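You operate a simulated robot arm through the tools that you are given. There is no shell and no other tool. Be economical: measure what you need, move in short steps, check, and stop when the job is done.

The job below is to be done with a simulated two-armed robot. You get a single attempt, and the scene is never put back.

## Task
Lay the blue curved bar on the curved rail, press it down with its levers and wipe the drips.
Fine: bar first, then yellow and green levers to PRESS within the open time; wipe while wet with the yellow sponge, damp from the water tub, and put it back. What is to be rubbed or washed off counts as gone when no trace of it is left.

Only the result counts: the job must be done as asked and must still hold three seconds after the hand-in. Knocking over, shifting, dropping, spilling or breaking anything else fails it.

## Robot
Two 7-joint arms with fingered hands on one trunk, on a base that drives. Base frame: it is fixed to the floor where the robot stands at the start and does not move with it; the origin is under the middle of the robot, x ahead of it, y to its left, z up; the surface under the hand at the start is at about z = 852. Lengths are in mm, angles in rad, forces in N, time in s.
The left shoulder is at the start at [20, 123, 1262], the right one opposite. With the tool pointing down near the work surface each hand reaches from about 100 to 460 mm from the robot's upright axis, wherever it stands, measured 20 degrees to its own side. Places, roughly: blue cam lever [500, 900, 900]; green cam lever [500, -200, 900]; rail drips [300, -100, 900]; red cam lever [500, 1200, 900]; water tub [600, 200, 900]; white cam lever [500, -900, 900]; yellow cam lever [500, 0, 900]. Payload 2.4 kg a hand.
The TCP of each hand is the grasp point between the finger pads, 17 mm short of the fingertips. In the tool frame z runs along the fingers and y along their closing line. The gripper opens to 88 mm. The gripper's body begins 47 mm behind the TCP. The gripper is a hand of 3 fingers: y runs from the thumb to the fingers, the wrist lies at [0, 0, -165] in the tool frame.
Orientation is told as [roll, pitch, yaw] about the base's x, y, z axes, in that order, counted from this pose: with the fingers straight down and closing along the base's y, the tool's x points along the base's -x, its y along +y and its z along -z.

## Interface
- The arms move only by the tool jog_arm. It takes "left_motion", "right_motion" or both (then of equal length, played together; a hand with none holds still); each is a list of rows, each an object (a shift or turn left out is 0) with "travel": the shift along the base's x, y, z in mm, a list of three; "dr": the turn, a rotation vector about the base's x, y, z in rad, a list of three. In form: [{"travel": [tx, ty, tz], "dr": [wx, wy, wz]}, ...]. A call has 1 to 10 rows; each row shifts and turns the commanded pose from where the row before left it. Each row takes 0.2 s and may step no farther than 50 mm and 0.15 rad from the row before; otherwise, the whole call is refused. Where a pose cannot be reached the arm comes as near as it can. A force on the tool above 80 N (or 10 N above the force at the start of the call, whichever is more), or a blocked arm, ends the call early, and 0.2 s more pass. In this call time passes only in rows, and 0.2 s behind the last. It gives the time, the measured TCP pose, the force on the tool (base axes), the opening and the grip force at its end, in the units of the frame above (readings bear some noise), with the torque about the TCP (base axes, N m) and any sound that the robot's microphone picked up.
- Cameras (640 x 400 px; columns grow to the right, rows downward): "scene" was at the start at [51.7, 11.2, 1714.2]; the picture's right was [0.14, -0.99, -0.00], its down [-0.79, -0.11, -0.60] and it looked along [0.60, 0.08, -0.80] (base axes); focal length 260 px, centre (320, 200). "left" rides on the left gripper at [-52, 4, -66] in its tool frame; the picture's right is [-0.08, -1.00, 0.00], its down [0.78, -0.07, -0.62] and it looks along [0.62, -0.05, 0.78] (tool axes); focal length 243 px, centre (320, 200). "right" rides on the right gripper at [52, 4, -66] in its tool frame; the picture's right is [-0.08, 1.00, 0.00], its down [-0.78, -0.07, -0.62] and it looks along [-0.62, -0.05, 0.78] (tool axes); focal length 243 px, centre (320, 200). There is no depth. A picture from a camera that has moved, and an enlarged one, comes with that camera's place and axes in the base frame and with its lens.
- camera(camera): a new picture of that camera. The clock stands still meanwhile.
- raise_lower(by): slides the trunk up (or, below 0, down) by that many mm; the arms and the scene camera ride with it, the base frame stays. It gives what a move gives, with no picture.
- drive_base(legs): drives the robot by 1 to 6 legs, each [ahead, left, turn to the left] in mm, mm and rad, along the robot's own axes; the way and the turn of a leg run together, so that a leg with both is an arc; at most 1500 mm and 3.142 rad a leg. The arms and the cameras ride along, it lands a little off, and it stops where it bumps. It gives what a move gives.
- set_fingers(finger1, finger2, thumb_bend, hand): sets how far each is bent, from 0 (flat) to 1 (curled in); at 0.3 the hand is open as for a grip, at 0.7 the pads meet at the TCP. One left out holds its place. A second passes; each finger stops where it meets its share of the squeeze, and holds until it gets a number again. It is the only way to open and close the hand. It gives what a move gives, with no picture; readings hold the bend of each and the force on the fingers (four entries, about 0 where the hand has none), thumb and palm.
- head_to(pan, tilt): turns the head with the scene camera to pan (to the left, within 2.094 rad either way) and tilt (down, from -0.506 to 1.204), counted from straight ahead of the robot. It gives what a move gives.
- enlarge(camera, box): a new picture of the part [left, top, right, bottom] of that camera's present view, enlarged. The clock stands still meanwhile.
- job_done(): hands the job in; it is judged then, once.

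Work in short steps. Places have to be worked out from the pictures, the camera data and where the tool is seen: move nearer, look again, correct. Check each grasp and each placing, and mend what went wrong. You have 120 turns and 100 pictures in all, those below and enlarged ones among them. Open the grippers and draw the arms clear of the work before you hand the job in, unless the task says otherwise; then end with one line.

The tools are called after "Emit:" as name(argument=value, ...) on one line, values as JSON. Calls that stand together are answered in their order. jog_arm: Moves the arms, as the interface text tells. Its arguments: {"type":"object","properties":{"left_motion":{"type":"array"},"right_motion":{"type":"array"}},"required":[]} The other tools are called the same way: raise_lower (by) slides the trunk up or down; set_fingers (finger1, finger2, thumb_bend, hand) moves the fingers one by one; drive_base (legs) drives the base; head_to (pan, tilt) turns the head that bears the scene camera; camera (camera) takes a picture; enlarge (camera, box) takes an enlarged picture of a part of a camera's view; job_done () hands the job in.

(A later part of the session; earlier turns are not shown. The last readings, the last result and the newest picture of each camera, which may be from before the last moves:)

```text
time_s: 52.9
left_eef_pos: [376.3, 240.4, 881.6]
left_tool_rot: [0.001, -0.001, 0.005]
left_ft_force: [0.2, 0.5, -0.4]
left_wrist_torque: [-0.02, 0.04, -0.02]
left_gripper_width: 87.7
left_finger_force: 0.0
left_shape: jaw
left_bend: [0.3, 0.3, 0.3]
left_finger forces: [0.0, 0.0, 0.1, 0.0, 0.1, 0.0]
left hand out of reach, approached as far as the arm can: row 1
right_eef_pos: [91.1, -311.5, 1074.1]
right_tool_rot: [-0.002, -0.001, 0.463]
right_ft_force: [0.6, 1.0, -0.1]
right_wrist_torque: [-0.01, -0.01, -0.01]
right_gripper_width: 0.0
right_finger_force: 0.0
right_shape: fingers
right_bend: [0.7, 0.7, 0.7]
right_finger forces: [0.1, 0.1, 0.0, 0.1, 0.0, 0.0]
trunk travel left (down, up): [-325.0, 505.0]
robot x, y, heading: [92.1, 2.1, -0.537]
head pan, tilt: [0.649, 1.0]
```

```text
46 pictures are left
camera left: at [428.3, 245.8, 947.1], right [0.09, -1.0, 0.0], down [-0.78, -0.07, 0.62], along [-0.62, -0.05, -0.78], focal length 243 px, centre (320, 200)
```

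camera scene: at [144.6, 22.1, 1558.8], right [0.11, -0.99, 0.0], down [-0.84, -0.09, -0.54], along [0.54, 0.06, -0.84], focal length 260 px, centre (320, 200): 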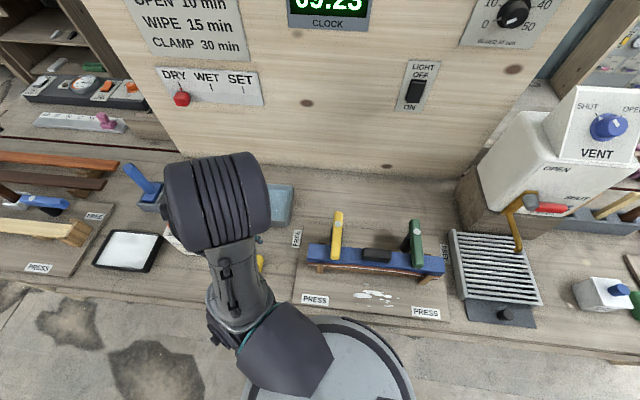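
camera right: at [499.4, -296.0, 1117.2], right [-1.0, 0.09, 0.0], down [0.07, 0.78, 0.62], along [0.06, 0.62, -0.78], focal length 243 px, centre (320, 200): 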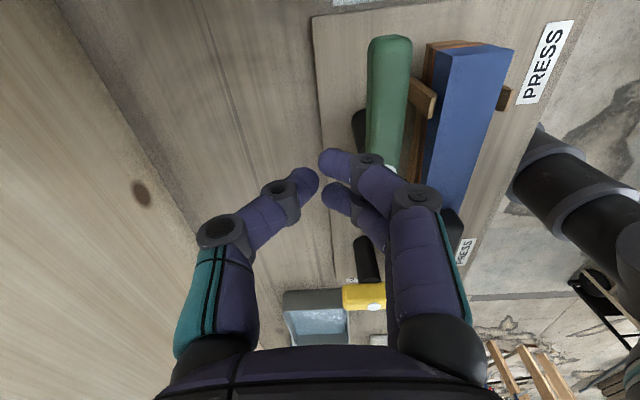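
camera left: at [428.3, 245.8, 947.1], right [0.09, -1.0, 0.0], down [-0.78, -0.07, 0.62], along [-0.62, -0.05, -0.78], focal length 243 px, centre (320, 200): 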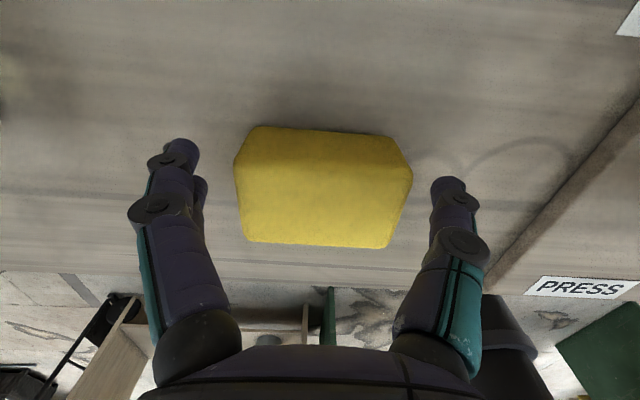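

The sponge is centred between thumb and fingers; close on it.

Emit:
set_fingers(hand="left", finger1=0.55, finger2=0.55, thumb_bend=0.55)

Emit:
jog_arm(left_motion=[{"travel": [0, 0, 20]}, {"travel": [0, 0, 35]}])

Emit:
camera(camera="left")

```text
time_s: 53.9
left_eef_pos: [376.6, 241.0, 882.7]
left_tool_rot: [-0.001, 0.0, 0.004]
left_ft_force: [-0.1, 0.7, -0.1]
left_wrist_torque: [0.05, -0.02, -0.01]
left_gripper_width: 60.3
left_finger_force: 10.5
left_shape: fingers
left_bend: [0.42, 0.42, 0.47]
left_finger forces: [5.3, 5.3, 0.0, 0.1, 10.5, 0.0]
right_eef_pos: [91.2, -312.7, 1072.7]
right_tool_rot: [-0.002, -0.002, 0.464]
right_ft_force: [0.2, -0.5, -0.8]
right_wrist_torque: [-0.01, 0.0, -0.01]
right_gripper_width: 0.0
right_finger_force: 0.1
right_shape: fingers
right_bend: [0.7, 0.7, 0.7]
right_finger forces: [0.1, 0.1, 0.0, 0.0, 0.1, 0.0]
trunk travel left (down, up): [-325.0, 505.0]
robot x, y, heading: [95.7, -0.6, -0.535]
head pan, tilt: [0.649, 1.0]
```

```text
time_s: 54.5
left_eef_pos: [376.6, 240.9, 940.7]
left_tool_rot: [0.0, 0.002, 0.004]
left_ft_force: [0.7, -0.7, -1.0]
left_wrist_torque: [0.02, -0.01, 0.01]
left_gripper_width: 60.4
left_finger_force: 10.2
left_shape: fingers
left_bend: [0.42, 0.42, 0.47]
left_finger forces: [5.3, 5.4, 0.0, 0.0, 10.7, 0.0]
right_eef_pos: [91.0, -312.9, 1074.1]
right_tool_rot: [-0.004, -0.002, 0.463]
right_ft_force: [0.2, 1.0, -0.3]
right_wrist_torque: [0.01, 0.02, -0.01]
right_gripper_width: 0.0
right_finger_force: 0.2
right_shape: fingers
right_bend: [0.7, 0.7, 0.7]
right_finger forces: [0.0, 0.0, 0.1, 0.0, 0.0, 0.0]
trunk travel left (down, up): [-325.0, 505.0]
robot x, y, heading: [94.9, 4.9, -0.536]
head pan, tilt: [0.649, 1.0]
```

```text
45 pictures are left
camera left: at [428.1, 246.1, 1004.0], right [0.09, -1.0, 0.0], down [-0.78, -0.07, 0.62], along [-0.62, -0.06, -0.78], focal length 243 px, centre (320, 200)
```

left: 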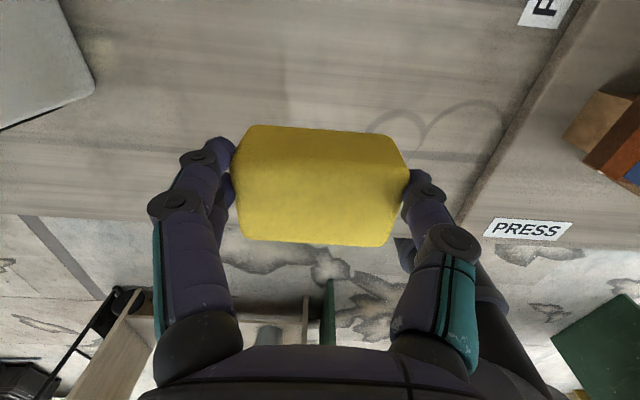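

Sponge held (bottom ≈30 mm under the TCP). Tub spans x 487–615, y 155–322; I raise, go over (533,238) and look.

Emit:
jog_arm(left_motion=[{"travel": [20, 0, 40]}, {"travel": [35, 0, 15]}, {"travel": [35, -1, 0]}, {"travel": [35, -1, 0]}, {"travel": [31, -1, -15]}])

Emit:
camera(camera="left")

Emit:
camera(camera="scene")

```text
time_s: 55.7
left_eef_pos: [531.9, 238.8, 977.1]
left_tool_rot: [0.001, -0.001, 0.005]
left_ft_force: [-0.4, -0.4, 0.4]
left_wrist_torque: [-0.02, -0.01, 0.0]
left_gripper_width: 60.6
left_finger_force: 10.5
left_shape: fingers
left_bend: [0.42, 0.42, 0.47]
left_finger forces: [5.2, 5.3, 0.0, 0.1, 10.2, 0.0]
right_eef_pos: [89.2, -313.0, 1073.9]
right_tool_rot: [-0.002, -0.003, 0.461]
right_ft_force: [0.7, -0.1, 0.2]
right_wrist_torque: [0.01, -0.02, -0.02]
right_gripper_width: 0.0
right_finger_force: 0.1
right_shape: fingers
right_bend: [0.7, 0.7, 0.7]
right_finger forces: [0.0, 0.0, 0.0, 0.1, 0.0, 0.1]
trunk travel left (down, up): [-325.0, 505.0]
robot x, y, heading: [93.9, 3.6, -0.539]
head pan, tilt: [0.649, 1.0]
```

```text
44 pictures are left
camera left: at [584.3, 243.3, 1042.7], right [0.09, -1.0, 0.0], down [-0.78, -0.07, 0.62], along [-0.62, -0.06, -0.78], focal length 243 px, centre (320, 200)
```

left: 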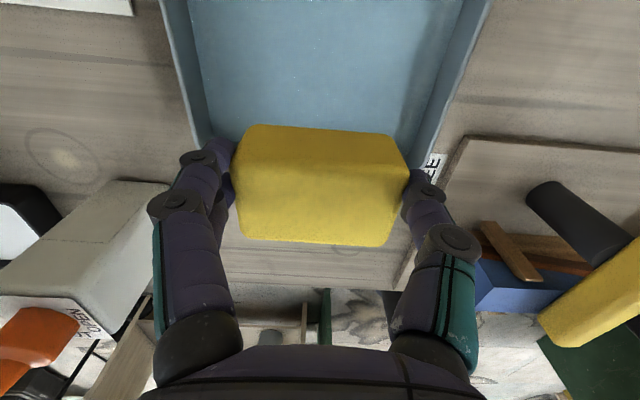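

```text
43 pictures are left
camera scene: at [145.0, 21.6, 1558.8], right [0.11, -0.99, 0.0], down [-0.84, -0.09, -0.54], along [0.54, 0.06, -0.84], focal length 260 px, centre (320, 200)
```

scene: 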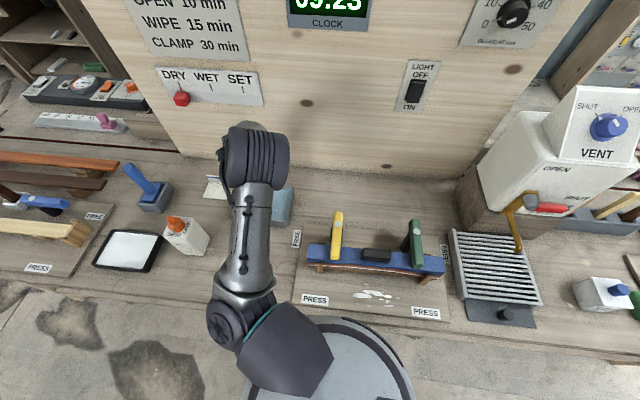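

Near rim is at x≈498; I shift 15 mm further in and lower the sponge into the water.

Emit:
jog_arm(left_motion=[{"travel": [15, -1, -20]}, {"travel": [0, 0, -35]}, {"travel": [0, 0, -28]}])

Emit:
camera(camera="left")

```text
time_s: 56.5
left_eef_pos: [546.3, 237.7, 894.2]
left_tool_rot: [0.001, 0.0, 0.003]
left_ft_force: [0.2, -0.3, -0.6]
left_wrist_torque: [0.02, 0.01, 0.01]
left_gripper_width: 60.3
left_finger_force: 9.9
left_shape: fingers
left_bend: [0.42, 0.42, 0.47]
left_finger forces: [5.0, 5.1, 0.0, 0.1, 10.3, 0.1]
right_eef_pos: [89.9, -312.3, 1074.5]
right_tool_rot: [-0.002, -0.002, 0.463]
right_ft_force: [0.0, 0.1, -0.3]
right_wrist_torque: [0.0, 0.02, -0.02]
right_gripper_width: 0.1
right_finger_force: 0.0
right_shape: fingers
right_bend: [0.7, 0.7, 0.7]
right_finger forces: [0.0, 0.0, 0.0, 0.1, 0.0, 0.0]
trunk travel left (down, up): [-325.0, 505.0]
robot x, y, heading: [98.2, 2.2, -0.538]
head pan, tilt: [0.649, 1.0]
```

```text
42 pictures are left
camera left: at [598.0, 242.4, 958.7], right [0.09, -1.0, 0.0], down [-0.78, -0.07, 0.62], along [-0.62, -0.05, -0.78], focal length 243 px, centre (320, 200)
```

left: 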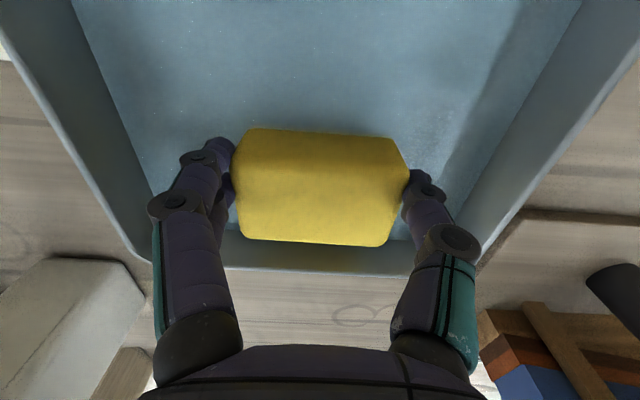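

Sponge is inside the tub with clearance; lower 7 mm more until it touches water/floor and look.

Emit:
jog_arm(left_motion=[{"travel": [0, 0, -4]}, {"travel": [0, 0, -4]}, {"travel": [0, 0, 0]}])

Emit:
camera(camera="left")

```text
time_s: 57.3
left_eef_pos: [546.8, 237.3, 886.8]
left_tool_rot: [-0.001, -0.002, 0.004]
left_ft_force: [-0.2, -0.1, 2.5]
left_wrist_torque: [0.06, -0.01, 0.01]
left_gripper_width: 60.5
left_finger_force: 10.6
left_shape: fingers
left_bend: [0.42, 0.42, 0.47]
left_finger forces: [5.1, 5.1, 0.0, 0.0, 10.7, 0.0]
right_eef_pos: [89.8, -312.9, 1074.4]
right_tool_rot: [-0.002, 0.0, 0.461]
right_ft_force: [-0.2, -0.6, 0.6]
right_wrist_torque: [0.0, 0.0, 0.04]
right_gripper_width: 0.1
right_finger_force: 0.0
right_shape: fingers
right_bend: [0.7, 0.7, 0.7]
right_finger forces: [0.0, 0.0, 0.0, 0.1, 0.1, 0.0]
trunk travel left (down, up): [-325.0, 505.0]
robot x, y, heading: [91.3, 1.3, -0.541]
head pan, tilt: [0.649, 1.0]
```

```text
41 pictures are left
camera left: at [598.6, 242.3, 951.6], right [0.09, -1.0, 0.0], down [-0.78, -0.07, 0.62], along [-0.62, -0.05, -0.78], focal length 243 px, centre (320, 200)
```

left: 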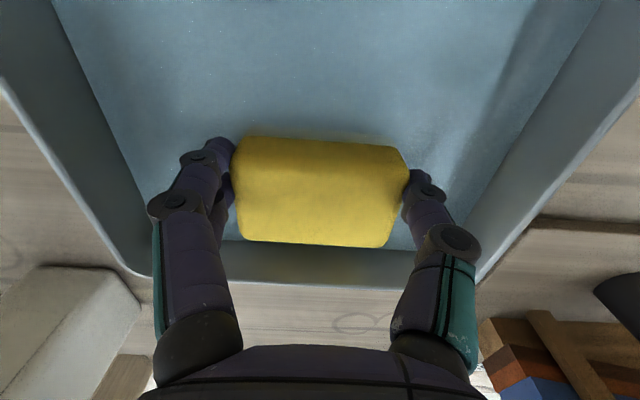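

It touches the tub floor (2.5 N), so it is soaked. Lift slowly and let it drip a moment over the tub.

Emit:
jog_arm(left_motion=[{"travel": [0, 0, 15]}, {"travel": [0, 0, 25]}, {"travel": [0, 0, 0]}, {"travel": [0, 0, 0]}, {"travel": [0, 0, 0]}, {"travel": [0, 0, 40]}, {"travel": [0, 0, 40]}, {"travel": [0, 0, 0]}])

Emit:
camera(camera="left")

Emit:
enlarge(camera="scene", box=[290, 200, 460, 330])

```text
time_s: 59.1
left_eef_pos: [546.1, 237.3, 1005.4]
left_tool_rot: [0.0, 0.0, 0.004]
left_ft_force: [0.0, 0.7, -0.7]
left_wrist_torque: [-0.03, -0.03, -0.02]
left_gripper_width: 60.2
left_finger_force: 10.0
left_shape: fingers
left_bend: [0.42, 0.42, 0.47]
left_finger forces: [5.2, 5.1, 0.0, 0.0, 10.5, 0.1]
right_eef_pos: [89.5, -312.2, 1073.8]
right_tool_rot: [-0.003, 0.0, 0.462]
right_ft_force: [-0.6, 0.2, -0.1]
right_wrist_torque: [0.02, 0.01, 0.04]
right_gripper_width: 0.0
right_finger_force: 0.1
right_shape: fingers
right_bend: [0.7, 0.7, 0.7]
right_finger forces: [0.0, 0.0, 0.1, 0.1, 0.0, 0.1]
trunk travel left (down, up): [-325.0, 505.0]
robot x, y, heading: [93.2, 2.1, -0.537]
head pan, tilt: [0.649, 1.0]
```

```text
40 pictures are left
camera left: at [598.1, 242.1, 1071.3], right [0.09, -1.0, 0.0], down [-0.78, -0.07, 0.62], along [-0.62, -0.05, -0.78], focal length 243 px, centre (320, 200)
```

left: 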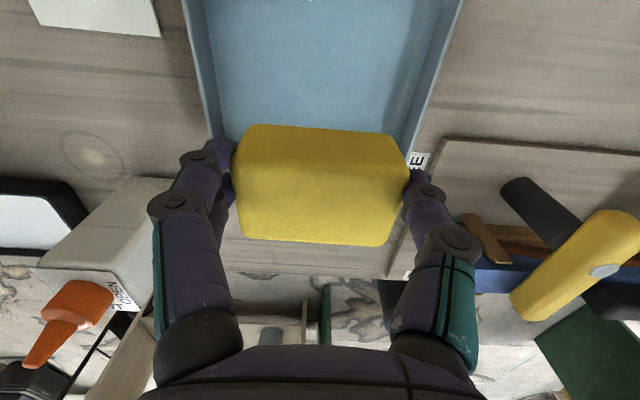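

```text
3.08 times, centred on (375, 265) of scene
camera zoom: at [144.5, 21.4, 1558.8], right [0.11, -0.99, 0.0], down [-0.84, -0.09, -0.54], along [0.54, 0.06, -0.84], focal length 801 px, centre (151, 0)
```

zoom: 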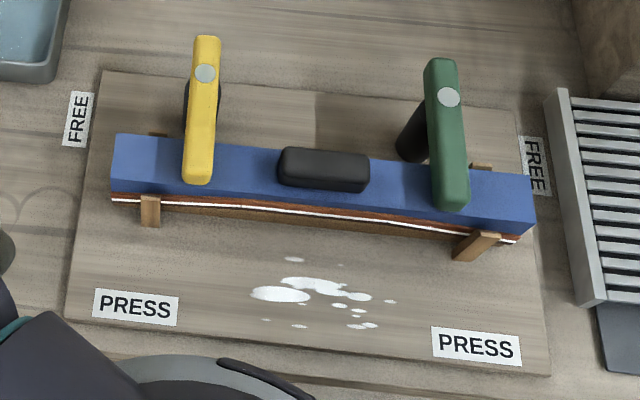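

Levers hold in PRESS; drips span about x 288–347, y −38…−168. With the hand at yaw 0 its camera would hit the bar's handle, so I go there with yaw −0.78 to keep it clear.

Emit:
jog_arm(left_motion=[{"travel": [-25, -30, 20], "dr": [0, 0, -0.1]}, {"travel": [-30, -37, 0], "dr": [0, 0, -0.1]}, {"travel": [-30, -37, 0], "dr": [0, 0, -0.1]}, {"travel": [-30, -37, 0], "dr": [0, 0, -0.1]}, {"travel": [-30, -37, 0], "dr": [0, 0, -0.1]}, {"travel": [-30, -37, 0], "dr": [0, 0, -0.1]}, {"travel": [-30, -37, 0], "dr": [0, 0, -0.1]}, {"travel": [-31, -33, 0], "dr": [0, 0, -0.09]}])

Emit:
camera(camera="left")

Emit:
camera(camera="scene")

```text
time_s: 60.9
left_eef_pos: [334.2, -54.4, 1005.1]
left_tool_rot: [-0.001, -0.002, -0.788]
left_ft_force: [0.7, 0.4, 0.0]
left_wrist_torque: [-0.03, 0.0, 0.02]
left_gripper_width: 60.0
left_finger_force: 10.2
left_shape: fingers
left_bend: [0.42, 0.42, 0.47]
left_finger forces: [5.2, 5.1, 0.1, 0.0, 10.2, 0.0]
left hand out of reach, approached as far as the arm can: row 6, 7
right_eef_pos: [90.2, -312.8, 1072.7]
right_tool_rot: [0.0, -0.004, 0.463]
right_ft_force: [0.6, -0.4, -0.5]
right_wrist_torque: [0.02, 0.0, 0.01]
right_gripper_width: 0.1
right_finger_force: 0.1
right_shape: fingers
right_bend: [0.7, 0.7, 0.7]
right_finger forces: [0.0, 0.0, 0.0, 0.0, 0.1, 0.0]
trunk travel left (down, up): [-325.0, 505.0]
robot x, y, heading: [93.8, 6.2, -0.541]
head pan, tilt: [0.649, 1.0]
```

```text
38 pictures are left
camera left: at [373.9, -87.9, 1071.1], right [-0.65, -0.76, 0.0], down [-0.6, 0.51, 0.62], along [-0.47, 0.4, -0.78], focal length 243 px, centre (320, 200)
```

left: 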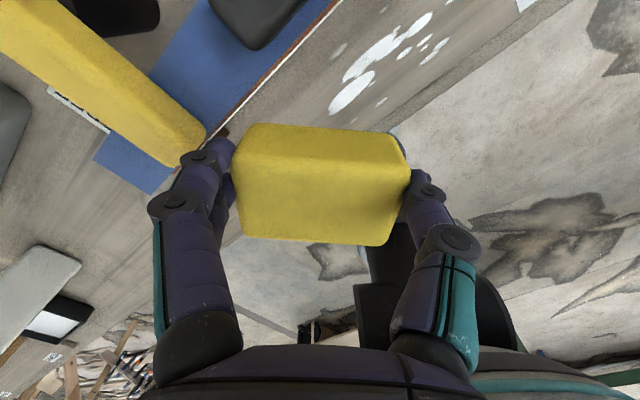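

```text
37 pictures are left
camera scene: at [143.9, 20.9, 1558.9], right [0.11, -0.99, 0.0], down [-0.84, -0.09, -0.54], along [0.54, 0.06, -0.84], focal length 260 px, centre (320, 200)
```

scene: 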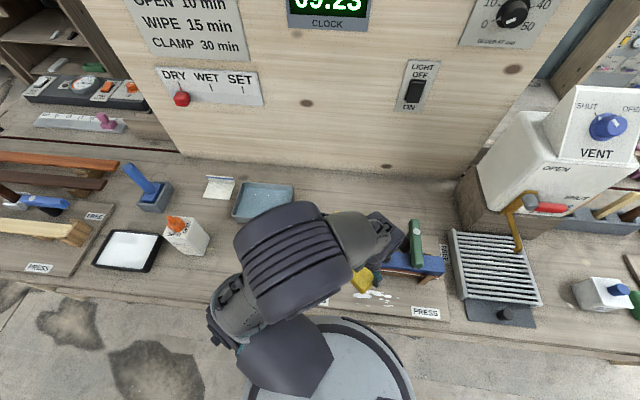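

Drips refine to x 295–350. Descend toward (318,-60), first to z 905.

Emit:
jog_arm(left_motion=[{"travel": [-8, -3, -45]}, {"travel": [-8, -3, -40]}, {"travel": [0, 0, -15]}])

Emit:
jog_arm(left_motion=[{"travel": [0, 0, -5]}, {"travel": [0, 0, -4]}])

Emit:
camera(camera="left")

Emit:
enlarge(camera="scene", box=[290, 200, 460, 330])

```text
time_s: 61.7
left_eef_pos: [319.4, -60.0, 906.1]
left_tool_rot: [0.002, -0.001, -0.786]
left_ft_force: [-0.5, -0.8, -1.3]
left_wrist_torque: [0.0, 0.01, 0.0]
left_gripper_width: 60.1
left_finger_force: 10.4
left_shape: fingers
left_bend: [0.42, 0.42, 0.47]
left_finger forces: [5.0, 5.1, 0.1, 0.0, 10.0, 0.0]
right_eef_pos: [90.4, -312.9, 1073.7]
right_tool_rot: [-0.002, -0.002, 0.463]
right_ft_force: [0.4, -0.7, -0.4]
right_wrist_torque: [-0.02, -0.01, -0.01]
right_gripper_width: 0.0
right_finger_force: 0.0
right_shape: fingers
right_bend: [0.7, 0.7, 0.7]
right_finger forces: [0.0, 0.1, 0.1, 0.0, 0.0, 0.1]
trunk travel left (down, up): [-325.0, 505.0]
robot x, y, heading: [89.7, 5.8, -0.538]
head pan, tilt: [0.649, 1.0]
```

```text
time_s: 62.3
left_eef_pos: [318.1, -59.6, 896.6]
left_tool_rot: [0.0, 0.0, -0.785]
left_ft_force: [0.0, 0.0, -1.1]
left_wrist_torque: [-0.01, -0.01, 0.02]
left_gripper_width: 60.3
left_finger_force: 9.9
left_shape: fingers
left_bend: [0.42, 0.42, 0.47]
left_finger forces: [5.0, 5.1, 0.0, 0.1, 10.1, 0.0]
right_eef_pos: [90.1, -313.7, 1072.8]
right_tool_rot: [-0.002, -0.001, 0.463]
right_ft_force: [-0.1, -0.5, 0.6]
right_wrist_torque: [0.0, -0.02, -0.04]
right_gripper_width: 0.0
right_finger_force: 0.1
right_shape: fingers
right_bend: [0.7, 0.7, 0.7]
right_finger forces: [0.0, 0.0, 0.0, 0.1, 0.1, 0.0]
trunk travel left (down, up): [-325.0, 505.0]
robot x, y, heading: [96.7, 1.1, -0.541]
head pan, tilt: [0.649, 1.0]
```

```text
36 pictures are left
camera left: at [358.3, -92.6, 961.6], right [-0.64, -0.76, 0.0], down [-0.6, 0.51, 0.62], along [-0.47, 0.4, -0.78], focal length 243 px, centre (320, 200)
```

left: 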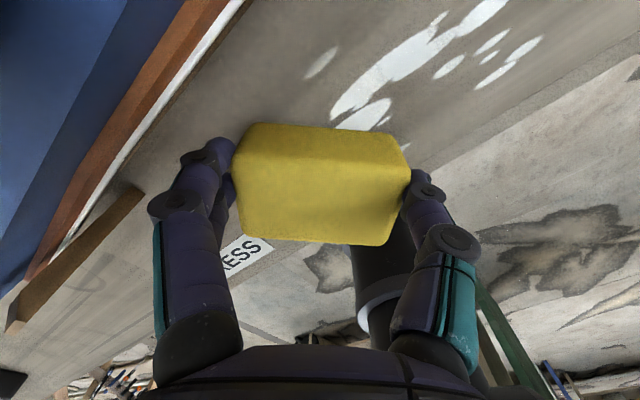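

```text
3.08 times, centred on (375, 265) of scene
camera zoom: at [144.4, 21.2, 1558.8], right [0.11, -0.99, 0.0], down [-0.84, -0.09, -0.54], along [0.54, 0.06, -0.84], focal length 801 px, centre (151, 0)
```

zoom: 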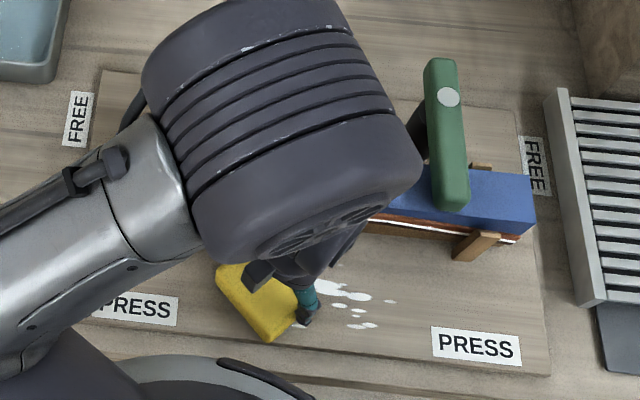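

No contact yet at 896.6; lower in small steps until the sponge presses.

Emit:
jog_arm(left_motion=[{"travel": [0, 0, -3]}, {"travel": [0, 0, -2]}, {"travel": [0, 0, -2]}])

```text
time_s: 63.1
left_eef_pos: [318.2, -59.4, 889.6]
left_tool_rot: [-0.001, -0.001, -0.787]
left_ft_force: [0.3, -0.7, 24.3]
left_wrist_torque: [0.01, 0.01, 0.0]
left_gripper_width: 59.8
left_finger_force: 12.7
left_shape: fingers
left_bend: [0.44, 0.44, 0.49]
left_finger forces: [5.1, 5.2, 0.1, 0.0, 14.9, 0.0]
right_eef_pos: [89.0, -312.4, 1073.4]
right_tool_rot: [0.0, -0.003, 0.462]
right_ft_force: [-0.1, -0.6, -0.9]
right_wrist_torque: [0.02, 0.01, 0.0]
right_gripper_width: 0.0
right_finger_force: 0.1
right_shape: fingers
right_bend: [0.7, 0.7, 0.7]
right_finger forces: [0.0, 0.0, 0.1, 0.0, 0.1, 0.1]
trunk travel left (down, up): [-325.0, 505.0]
robot x, y, heading: [92.2, -0.0, -0.535]
head pan, tilt: [0.649, 1.0]
```

24 N—ease 1.8 mm and wipe along y to the far end and back on a nearer line.

Emit:
jog_arm(left_motion=[{"travel": [0, 15, 1.8]}, {"travel": [0, -25, 0]}, {"travel": [0, -25, 0]}, {"travel": [0, -25, 0]}, {"travel": [0, -25, 0]}, {"travel": [0, -15, 0]}, {"travel": [-12, 0, 0]}, {"travel": [0, 28, 0]}, {"travel": [0, 28, 0]}, {"travel": [0, 28, 0]}])

Emit:
camera(camera="left")

Emit:
enlarge(camera="scene", box=[290, 200, 460, 330])

```text
time_s: 65.3
left_eef_pos: [305.4, -75.1, 891.1]
left_tool_rot: [0.0, 0.0, -0.787]
left_ft_force: [0.8, -3.2, 3.5]
left_wrist_torque: [-0.14, 0.01, -0.01]
left_gripper_width: 60.7
left_finger_force: 12.0
left_shape: fingers
left_bend: [0.45, 0.43, 0.48]
left_finger forces: [4.7, 5.5, 0.0, 0.0, 14.3, 0.0]
right_eef_pos: [90.5, -313.4, 1073.6]
right_tool_rot: [-0.002, -0.002, 0.464]
right_ft_force: [0.4, 0.5, -0.1]
right_wrist_torque: [-0.02, 0.01, 0.02]
right_gripper_width: 0.2
right_finger_force: 0.1
right_shape: fingers
right_bend: [0.7, 0.7, 0.7]
right_finger forces: [0.0, 0.0, 0.0, 0.0, 0.0, 0.0]
trunk travel left (down, up): [-325.0, 505.0]
robot x, y, heading: [94.0, 3.7, -0.538]
head pan, tilt: [0.649, 1.0]
```

```text
34 pictures are left
camera left: at [346.2, -108.3, 956.4], right [-0.65, -0.76, 0.0], down [-0.6, 0.51, 0.62], along [-0.47, 0.4, -0.78], focal length 243 px, centre (320, 200)
```

left: 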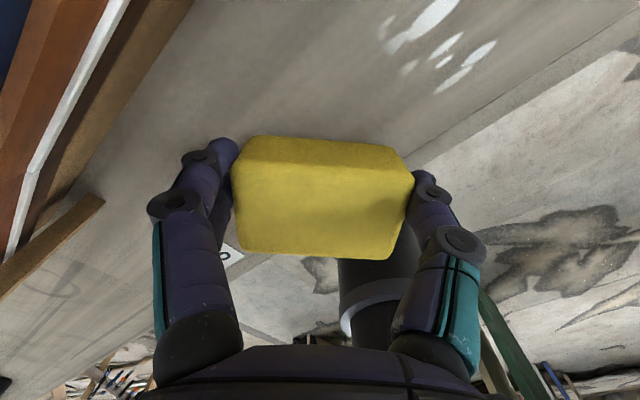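

```text
3.08 times, centred on (375, 265) of scene
camera zoom: at [144.3, 21.0, 1558.8], right [0.11, -0.99, 0.0], down [-0.84, -0.09, -0.54], along [0.54, 0.06, -0.84], focal length 801 px, centre (151, 0)
```

zoom: 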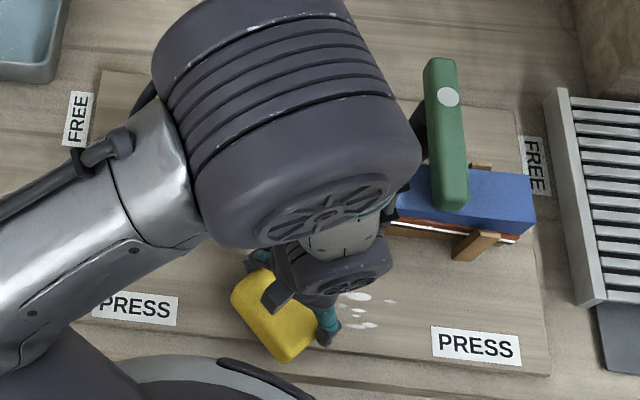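

Most of it is gone; remaining fading spots are around y −115…−165. More passes there at slightly firmer pressure.

Emit:
jog_arm(left_motion=[{"travel": [2, -28, -0.7]}, {"travel": [0, -28, 0]}, {"travel": [0, -28, 0]}, {"travel": [0, -15, 0]}, {"travel": [12, 0, 0]}, {"travel": [0, 28, 0]}, {"travel": [0, 28, 0]}, {"travel": [8, 0, 0]}, {"travel": [0, -28, 0]}, {"travel": [0, -28, 0]}])

Emit:
jog_arm(left_motion=[{"travel": [-14, 0, 0]}, {"travel": [0, 25, 0]}, {"travel": [0, 25, 0]}, {"travel": [0, 25, 0]}, {"travel": [14, 0, 0]}, {"travel": [0, -25, 0]}, {"travel": [-7, 25, 0]}, {"travel": [-8, 20, 0]}, {"travel": [0, 20, 0]}, {"travel": [8, 10, 0]}])

Emit:
camera(camera="left")

Emit:
enlarge(camera="scene", box=[290, 200, 460, 330])

```text
time_s: 67.5
left_eef_pos: [327.6, -172.8, 890.9]
left_tool_rot: [0.0, -0.001, -0.786]
left_ft_force: [0.4, 3.9, 2.7]
left_wrist_torque: [0.05, 0.08, -0.08]
left_gripper_width: 59.7
left_finger_force: 12.0
left_shape: fingers
left_bend: [0.42, 0.43, 0.49]
left_finger forces: [6.1, 6.5, 0.0, 0.0, 11.2, 0.0]
right_eef_pos: [90.0, -311.5, 1074.4]
right_tool_rot: [-0.002, -0.001, 0.463]
right_ft_force: [-0.5, -0.7, -0.7]
right_wrist_torque: [-0.01, -0.02, 0.0]
right_gripper_width: 0.1
right_finger_force: 0.0
right_shape: fingers
right_bend: [0.7, 0.7, 0.7]
right_finger forces: [0.0, 0.0, 0.1, 0.1, 0.0, 0.0]
trunk travel left (down, up): [-325.0, 505.0]
robot x, y, heading: [92.7, 2.9, -0.535]
head pan, tilt: [0.649, 1.0]
```

```text
time_s: 69.7
left_eef_pos: [319.8, -48.2, 890.4]
left_tool_rot: [0.001, -0.002, -0.788]
left_ft_force: [-1.8, -2.5, 5.6]
left_wrist_torque: [-0.04, 0.02, -0.05]
left_gripper_width: 59.4
left_finger_force: 12.7
left_shape: fingers
left_bend: [0.46, 0.43, 0.48]
left_finger forces: [4.6, 5.3, 0.0, 0.0, 14.2, 0.0]
right_eef_pos: [90.4, -313.5, 1073.2]
right_tool_rot: [-0.002, -0.003, 0.463]
right_ft_force: [-0.7, 0.2, 0.1]
right_wrist_torque: [0.03, 0.01, -0.02]
right_gripper_width: 0.2
right_finger_force: 0.1
right_shape: fingers
right_bend: [0.7, 0.7, 0.7]
right_finger forces: [0.1, 0.1, 0.0, 0.0, 0.0, 0.2]
trunk travel left (down, up): [-325.0, 505.0]
robot x, y, heading: [95.8, 5.8, -0.539]
head pan, tilt: [0.649, 1.0]
```

```text
32 pictures are left
camera left: at [360.6, -82.0, 955.2], right [-0.65, -0.76, 0.0], down [-0.6, 0.51, 0.62], along [-0.47, 0.4, -0.78], focal length 243 px, centre (320, 200)
```

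left: 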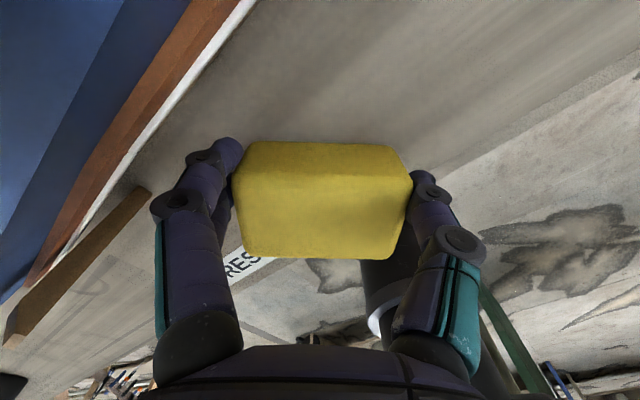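

```text
3.08 times, centred on (375, 265) of scene
camera zoom: at [143.8, 20.8, 1558.9], right [0.11, -0.99, 0.0], down [-0.84, -0.09, -0.54], along [0.54, 0.06, -0.84], focal length 801 px, centre (151, 0)
```

zoom: 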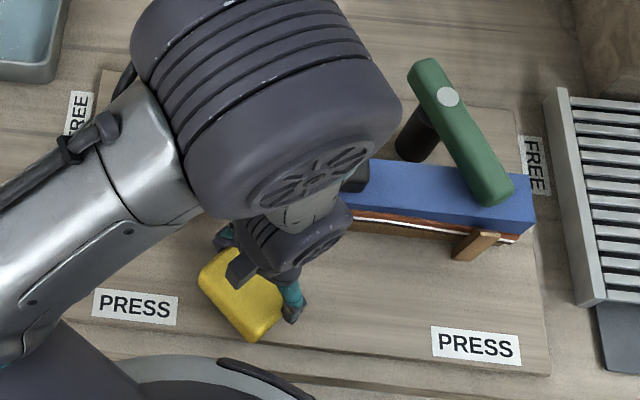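

The drips look wiped, but my hand's camera housing nudged the green lever back ~25°. I lift the sponge straight up, check everything, then push green back with the right hand.

Emit:
jog_arm(left_motion=[{"travel": [-5, 0, 30]}, {"travel": [-5, 10, 45]}, {"travel": [0, 40, 25]}, {"travel": [0, 45, 0]}, {"travel": [0, 45, 0]}, {"travel": [0, 45, 0]}], right_motion=[{"travel": [40, 10, 0]}, {"travel": [45, 10, 0]}, {"travel": [45, 10, 0]}, {"travel": [45, 10, 0]}, {"travel": [45, 5, 0]}, {"travel": [45, 0, 0]}])

Emit:
camera(camera="scene")

Emit:
enlarge(camera="scene", box=[290, 200, 460, 330])

```text
time_s: 71.1
left_eef_pos: [377.5, 90.3, 1013.4]
left_tool_rot: [0.003, 0.0, -0.787]
left_ft_force: [0.1, 0.7, -0.9]
left_wrist_torque: [0.0, 0.03, -0.03]
left_gripper_width: 49.9
left_finger_force: 9.3
left_shape: fingers
left_bend: [0.5, 0.42, 0.48]
left_finger forces: [2.3, 6.8, 0.1, 0.1, 9.4, 0.0]
left hand out of reach, approached as far as the arm can: row 3, 4, 5, 6
right_eef_pos: [355.4, -265.4, 1074.4]
right_tool_rot: [-0.002, 0.0, 0.462]
right_ft_force: [0.2, 0.3, -0.2]
right_wrist_torque: [0.01, 0.0, 0.0]
right_gripper_width: 0.1
right_finger_force: 0.1
right_shape: fingers
right_bend: [0.7, 0.7, 0.7]
right_finger forces: [0.1, 0.0, 0.0, 0.0, 0.0, 0.1]
trunk travel left (down, up): [-325.0, 505.0]
robot x, y, heading: [89.4, 2.1, -0.541]
head pan, tilt: [0.649, 1.0]
```

```text
30 pictures are left
camera scene: at [145.5, 23.2, 1558.7], right [0.11, -0.99, 0.0], down [-0.84, -0.09, -0.54], along [0.54, 0.06, -0.84], focal length 260 px, centre (320, 200)
```

scene: 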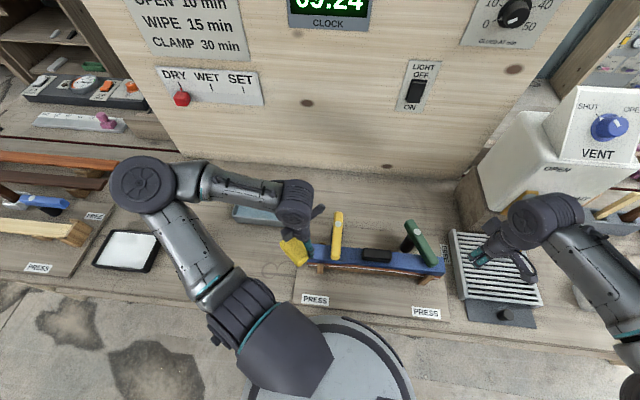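

```text
3.08 times, centred on (375, 265) of scene
camera zoom: at [145.5, 23.2, 1558.7], right [0.11, -0.99, 0.0], down [-0.84, -0.09, -0.54], along [0.54, 0.06, -0.84], focal length 801 px, centre (151, 0)
```

zoom: 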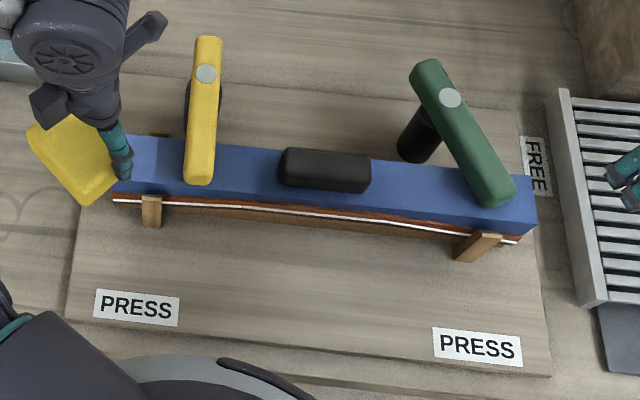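

Drips are gone, yellow is still at PRESS. Bring the right hand down beside the green lever at (417,-260).

Emit:
jog_arm(right_motion=[{"travel": [31, 3, 0]}, {"travel": [31, 3, -15]}, {"travel": [0, 0, -45]}, {"travel": [0, 0, -45]}, {"travel": [0, 0, -10]}])

Emit:
enlarge(camera="scene", box=[350, 190, 490, 300])

```text
time_s: 72.3
left_eef_pos: [376.0, 89.2, 1014.7]
left_tool_rot: [0.001, 0.003, -0.788]
left_ft_force: [-0.3, -0.1, -0.1]
left_wrist_torque: [0.01, 0.03, -0.01]
left_gripper_width: 49.8
left_finger_force: 9.4
left_shape: fingers
left_bend: [0.5, 0.42, 0.48]
left_finger forces: [2.4, 6.9, 0.0, 0.0, 9.4, 0.0]
right_eef_pos: [417.4, -260.2, 956.9]
right_tool_rot: [-0.003, -0.001, 0.462]
right_ft_force: [0.1, 0.1, -0.1]
right_wrist_torque: [-0.01, -0.01, 0.03]
right_gripper_width: 0.0
right_finger_force: 0.0
right_shape: fingers
right_bend: [0.7, 0.7, 0.7]
right_finger forces: [0.0, 0.0, 0.0, 0.1, 0.1, 0.1]
trunk travel left (down, up): [-325.0, 505.0]
robot x, y, heading: [94.6, -0.6, -0.539]
head pan, tilt: [0.649, 1.0]
```

```text
3.64 times, centred on (420, 245) of scene
camera zoom: at [144.6, 21.5, 1558.8], right [0.11, -0.99, 0.0], down [-0.84, -0.09, -0.54], along [0.54, 0.06, -0.84], focal length 947 px, centre (-44, 36)
```

zoom: 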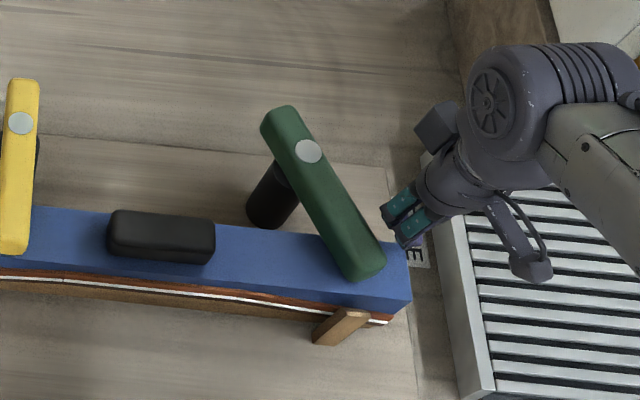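

Fingers are right of the lever; sweep it left to the stop.

Emit:
jog_arm(right_motion=[{"travel": [-4, 13, 2]}, {"travel": [-4, 13, 0]}, {"travel": [-4, 10, 0]}, {"travel": [0, 5, 0]}])

Emit:
enlarge(camera="scene", box=[350, 190, 490, 300])

```text
time_s: 73.3
left_eef_pos: [376.6, 88.2, 1014.6]
left_tool_rot: [0.001, 0.001, -0.789]
left_ft_force: [0.1, -0.3, -0.4]
left_wrist_torque: [0.03, 0.0, -0.03]
left_gripper_width: 49.9
left_finger_force: 9.2
left_shape: fingers
left_bend: [0.5, 0.42, 0.48]
left_finger forces: [2.3, 6.8, 0.0, 0.0, 9.5, 0.0]
right_eef_pos: [405.3, -221.7, 960.6]
right_tool_rot: [-0.001, -0.002, 0.461]
right_ft_force: [-2.2, -7.4, 2.8]
right_wrist_torque: [0.03, -0.01, 0.03]
right_gripper_width: 0.1
right_finger_force: 3.4
right_shape: fingers
right_bend: [0.7, 0.71, 0.7]
right_finger forces: [0.0, 7.1, 0.1, 0.0, 0.0, 0.0]
trunk travel left (down, up): [-325.0, 505.0]
robot x, y, heading: [94.9, 3.2, -0.537]
head pan, tilt: [0.649, 1.0]
```

```text
3.64 times, centred on (420, 245) of scene
camera zoom: at [144.1, 20.5, 1558.9], right [0.11, -0.99, 0.0], down [-0.84, -0.09, -0.54], along [0.54, 0.06, -0.84], focal length 947 px, centre (-44, 36)
```

zoom: 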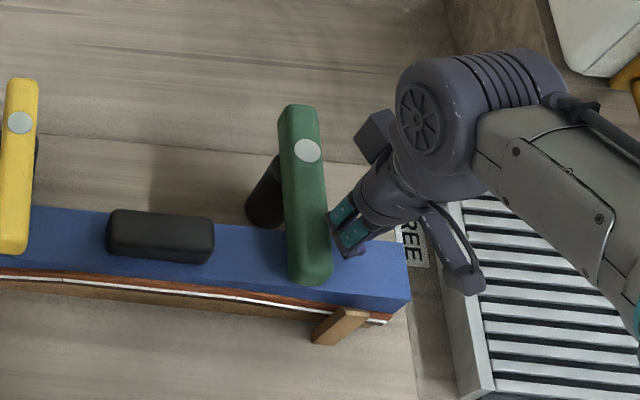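

Force 7 N; push 3 mm more to confirm the stop, then back off.

Emit:
jog_arm(right_motion=[{"travel": [0, 2, 0]}, {"travel": [0, 1.5, 0]}])

Emit:
jog_arm(right_motion=[{"travel": [0, -20, 0]}, {"travel": [0, -15, 0]}, {"travel": [0, 0, 45]}, {"travel": [0, 0, 45]}, {"travel": [-30, 0, 20]}, {"travel": [-40, 0, 0]}, {"travel": [-40, 0, 0]}])

Emit:
enlarge(camera="scene", box=[290, 200, 460, 330])

Emit:
camera(camera="left")

```text
time_s: 73.9
left_eef_pos: [376.2, 87.8, 1015.4]
left_tool_rot: [0.002, 0.001, -0.787]
left_ft_force: [-0.1, 1.0, -0.1]
left_wrist_torque: [-0.01, 0.02, 0.0]
left_gripper_width: 49.7
left_finger_force: 9.1
left_shape: fingers
left_bend: [0.5, 0.42, 0.48]
left_finger forces: [2.2, 6.8, 0.0, 0.1, 9.6, 0.0]
right_eef_pos: [405.0, -219.4, 960.5]
right_tool_rot: [-0.003, -0.003, 0.463]
right_ft_force: [-2.8, -12.0, 5.5]
right_wrist_torque: [0.06, -0.02, 0.05]
right_gripper_width: 0.0
right_finger_force: 6.8
right_shape: fingers
right_bend: [0.7, 0.72, 0.69]
right_finger forces: [1.5, 11.0, 0.0, 0.0, 0.0, 0.1]
trunk travel left (down, up): [-325.0, 505.0]
robot x, y, heading: [94.8, 1.4, -0.536]
head pan, tilt: [0.649, 1.0]
```

```text
time_s: 75.5
left_eef_pos: [376.5, 89.6, 1015.9]
left_tool_rot: [-0.001, 0.001, -0.784]
left_ft_force: [-0.5, 0.4, -0.4]
left_wrist_torque: [0.01, 0.0, 0.0]
left_gripper_width: 49.7
left_finger_force: 9.4
left_shape: fingers
left_bend: [0.5, 0.42, 0.48]
left_finger forces: [2.3, 6.8, 0.1, 0.0, 9.6, 0.0]
right_eef_pos: [294.4, -250.5, 1071.7]
right_tool_rot: [-0.001, -0.002, 0.463]
right_ft_force: [1.5, 0.0, 0.1]
right_wrist_torque: [0.02, 0.01, 0.0]
right_gripper_width: 0.0
right_finger_force: 0.1
right_shape: fingers
right_bend: [0.7, 0.7, 0.7]
right_finger forces: [0.0, 0.0, 0.1, 0.0, 0.0, 0.1]
trunk travel left (down, up): [-325.0, 505.0]
robot x, y, heading: [92.7, -0.9, -0.535]
head pan, tilt: [0.649, 1.0]
```

```text
3.08 times, centred on (375, 265) of scene
camera zoom: at [143.9, 21.6, 1558.9], right [0.11, -0.99, 0.0], down [-0.84, -0.09, -0.54], along [0.54, 0.06, -0.84], focal length 801 px, centre (151, 0)
```

zoom: 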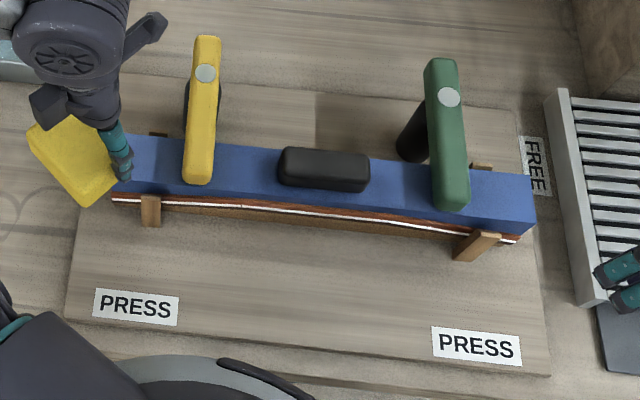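

```text
25 pictures are left
camera left: at [416.0, 55.8, 1079.6], right [-0.65, -0.76, 0.0], down [-0.6, 0.51, 0.62], along [-0.47, 0.4, -0.78], focal length 243 px, centre (320, 200)
```

left: 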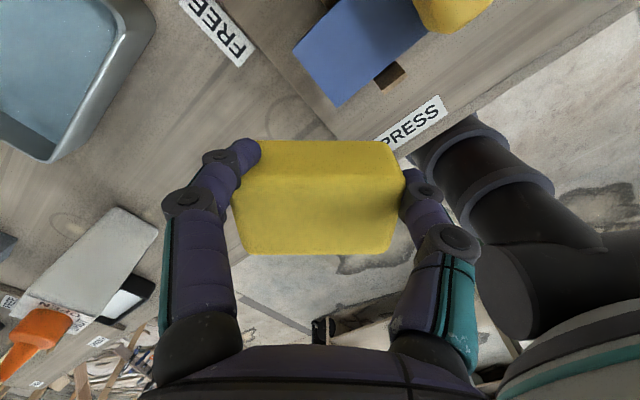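

Green is back at its stop. I enlarge the wiped area strongly to look for remaining traces.

Emit:
enlarge(camera="scene", box=[325, 265, 435, 325])

Emit:
camera(camera="right")

```text
5.82 times, centred on (380, 295) of scene
camera zoom: at [143.9, 21.6, 1558.9], right [0.11, -0.99, 0.0], down [-0.84, -0.09, -0.54], along [0.54, 0.06, -0.84], focal length 1515 px, centre (-29, -353)
```

zoom: 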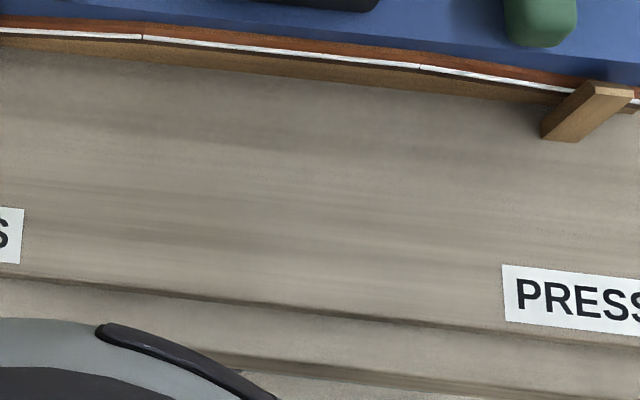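

```text
23 pictures are left
camera right: at [245.3, -271.3, 1136.2], right [-0.37, 0.93, 0.0], down [0.73, 0.29, 0.62], along [0.58, 0.23, -0.78], focal length 243 px, centre (320, 200)
```

right: 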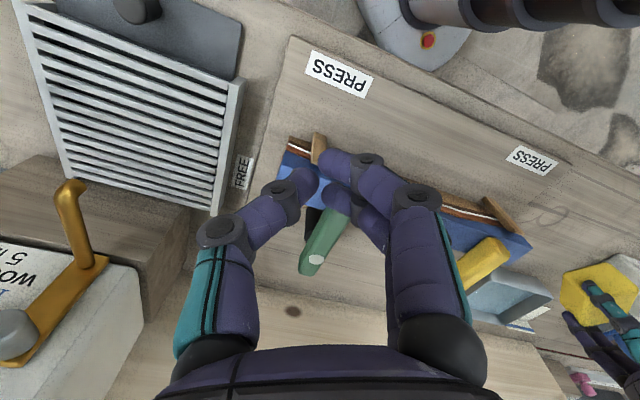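

The board is clean. Return the sponge: go above its original place (376,241) with yaw 0.

Emit:
jog_arm(left_motion=[{"travel": [0, 38, 0], "dr": [0, 0, 0.14]}, {"travel": [0, 38, 0], "dr": [0, 0, 0.14]}, {"travel": [0, 38, 0], "dr": [0, 0, 0.14]}, {"travel": [0, 38, 0], "dr": [0, 0, 0.14]}, {"travel": [0, 0, -30], "dr": [0, 0, 0.14]}, {"travel": [0, 0, -40], "dr": [0, 0, 0.088]}])

Emit:
camera(camera="left")

```text
time_s: 76.9
left_eef_pos: [383.2, 240.2, 947.3]
left_tool_rot: [0.0, 0.001, 0.004]
left_ft_force: [-0.3, -0.7, -0.3]
left_wrist_torque: [-0.02, -0.02, 0.0]
left_gripper_width: 45.7
left_finger_force: 8.6
left_shape: fingers
left_bend: [0.52, 0.41, 0.49]
left_finger forces: [1.3, 7.0, 0.1, 0.1, 8.7, 0.0]
left hand out of reach, approached as far as the arm can: row 1
right_eef_pos: [293.7, -251.7, 1071.4]
right_tool_rot: [-0.001, -0.001, 0.462]
right_ft_force: [0.5, -0.8, 0.0]
right_wrist_torque: [0.03, 0.03, -0.02]
right_gripper_width: 0.0
right_finger_force: 0.1
right_shape: fingers
right_bend: [0.7, 0.7, 0.7]
right_finger forces: [0.0, 0.0, 0.0, 0.0, 0.0, 0.0]
trunk travel left (down, up): [-325.0, 505.0]
robot x, y, heading: [94.7, 4.1, -0.538]
head pan, tilt: [0.649, 1.0]
```

```text
22 pictures are left
camera left: at [436.0, 244.6, 1012.5], right [0.09, -1.0, 0.0], down [-0.78, -0.07, 0.62], along [-0.62, -0.05, -0.78], focal length 243 px, centre (320, 200)
```

left: 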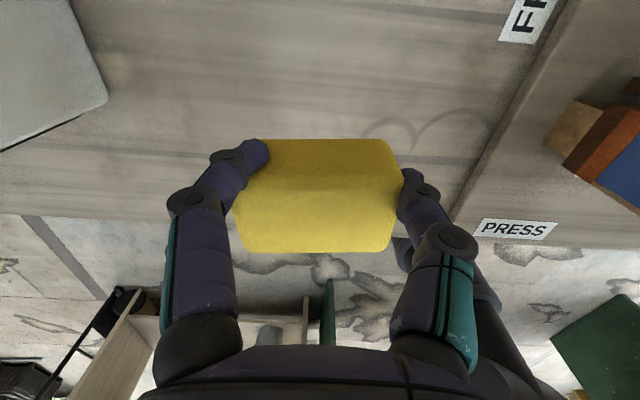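

One finger is slipping off its edge, so I set it down promptly: small yaw/x correction and descend to contact.

Emit:
jog_arm(left_motion=[{"travel": [-3, 1, -30], "dr": [0, 0, -0.08]}, {"travel": [0, 0, -28]}, {"travel": [0, 0, -4]}])

Emit:
camera(camera="left")

```text
time_s: 77.7
left_eef_pos: [380.4, 240.7, 885.5]
left_tool_rot: [0.0, 0.0, -0.077]
left_ft_force: [-0.1, 0.4, 0.1]
left_wrist_torque: [0.01, -0.03, -0.04]
left_gripper_width: 45.2
left_finger_force: 8.7
left_shape: fingers
left_bend: [0.52, 0.41, 0.49]
left_finger forces: [1.4, 7.1, 0.0, 0.0, 8.6, 0.0]
right_eef_pos: [294.4, -251.5, 1071.7]
right_tool_rot: [-0.004, -0.002, 0.46]
right_ft_force: [-0.1, -0.8, 0.5]
right_wrist_torque: [-0.01, 0.01, -0.01]
right_gripper_width: 0.3
right_finger_force: 0.1
right_shape: fingers
right_bend: [0.7, 0.7, 0.7]
right_finger forces: [0.0, 0.1, 0.0, 0.0, 0.1, 0.0]
trunk travel left (down, up): [-325.0, 505.0]
robot x, y, heading: [93.6, 3.5, -0.536]
head pan, tilt: [0.649, 1.0]
```

```text
21 pictures are left
camera left: at [432.6, 241.6, 950.8], right [0.01, -1.0, 0.0], down [-0.78, -0.01, 0.62], along [-0.62, 0.0, -0.78], focal length 243 px, centre (320, 200)
```

left: 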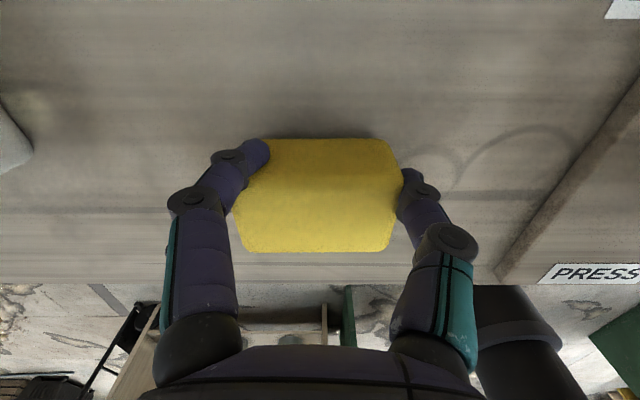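

Not yet touching; lower a few more millimetres until contact, then release.

Emit:
jog_arm(left_motion=[{"travel": [0, 0, -3]}, {"travel": [0, 0, -2]}])

```text
time_s: 78.3
left_eef_pos: [380.2, 240.0, 881.1]
left_tool_rot: [-0.001, 0.0, -0.077]
left_ft_force: [0.0, -0.1, 1.0]
left_wrist_torque: [-0.01, -0.03, -0.01]
left_gripper_width: 45.0
left_finger_force: 8.7
left_shape: fingers
left_bend: [0.52, 0.41, 0.49]
left_finger forces: [1.4, 7.1, 0.1, 0.1, 8.6, 0.0]
right_eef_pos: [295.2, -250.7, 1071.7]
right_tool_rot: [-0.001, -0.001, 0.462]
right_ft_force: [0.3, -0.2, 0.6]
right_wrist_torque: [0.0, -0.01, -0.02]
right_gripper_width: 0.1
right_finger_force: 0.1
right_shape: fingers
right_bend: [0.7, 0.7, 0.7]
right_finger forces: [0.0, 0.1, 0.1, 0.0, 0.0, 0.0]
trunk travel left (down, up): [-325.0, 505.0]
robot x, y, heading: [95.5, 1.6, -0.542]
head pan, tilt: [0.649, 1.0]
```

Light contact begins (1–1.5 N). One millimetre more, then open the hand and rise.

Emit:
jog_arm(left_motion=[{"travel": [0, 0, -1]}])

Emit:
set_fingers(hand="left", finger1=0.3, finger2=0.3, thumb_bend=0.3)

Emit:
camera(camera="left")

```text
time_s: 78.7
left_eef_pos: [380.4, 240.1, 881.4]
left_tool_rot: [0.0, -0.001, -0.079]
left_ft_force: [1.8, -0.2, 1.0]
left_wrist_torque: [0.0, 0.01, 0.04]
left_gripper_width: 45.0
left_finger_force: 9.0
left_shape: fingers
left_bend: [0.52, 0.41, 0.49]
left_finger forces: [1.5, 7.1, 0.0, 0.0, 8.7, 0.0]
right_eef_pos: [294.4, -251.9, 1070.3]
right_tool_rot: [-0.001, -0.002, 0.462]
right_ft_force: [0.0, -0.4, -0.2]
right_wrist_torque: [-0.03, -0.03, 0.01]
right_gripper_width: 0.1
right_finger_force: 0.0
right_shape: fingers
right_bend: [0.7, 0.7, 0.7]
right_finger forces: [0.0, 0.0, 0.1, 0.0, 0.0, 0.0]
trunk travel left (down, up): [-325.0, 505.0]
robot x, y, heading: [98.0, 0.1, -0.534]
head pan, tilt: [0.649, 1.0]
```

```text
time_s: 79.7
left_eef_pos: [380.4, 240.8, 880.1]
left_tool_rot: [0.0, 0.0, -0.077]
left_ft_force: [0.3, -0.2, 0.0]
left_wrist_torque: [0.0, 0.02, 0.01]
left_gripper_width: 83.9
left_finger_force: 0.0
left_shape: fingers
left_bend: [0.3, 0.3, 0.3]
left_finger forces: [0.0, 0.1, 0.1, 0.0, 0.0, 0.0]
right_eef_pos: [294.5, -251.7, 1071.1]
right_tool_rot: [-0.002, -0.002, 0.461]
right_ft_force: [-0.4, -0.1, -0.1]
right_wrist_torque: [0.0, -0.01, 0.07]
right_gripper_width: 0.0
right_finger_force: 0.1
right_shape: fingers
right_bend: [0.7, 0.7, 0.7]
right_finger forces: [0.0, 0.0, 0.0, 0.0, 0.0, 0.0]
trunk travel left (down, up): [-325.0, 505.0]
robot x, y, heading: [98.4, 3.9, -0.536]
head pan, tilt: [0.649, 1.0]
```

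```text
20 pictures are left
camera left: at [432.9, 241.2, 945.2], right [0.01, -1.0, 0.0], down [-0.78, -0.01, 0.62], along [-0.62, 0.0, -0.78], focal length 243 px, centre (320, 200)
```

left: 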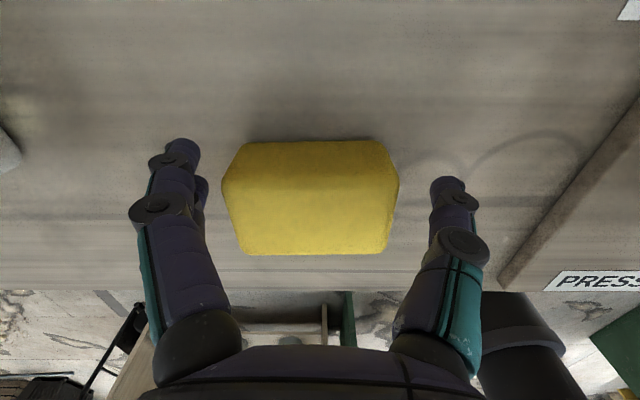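

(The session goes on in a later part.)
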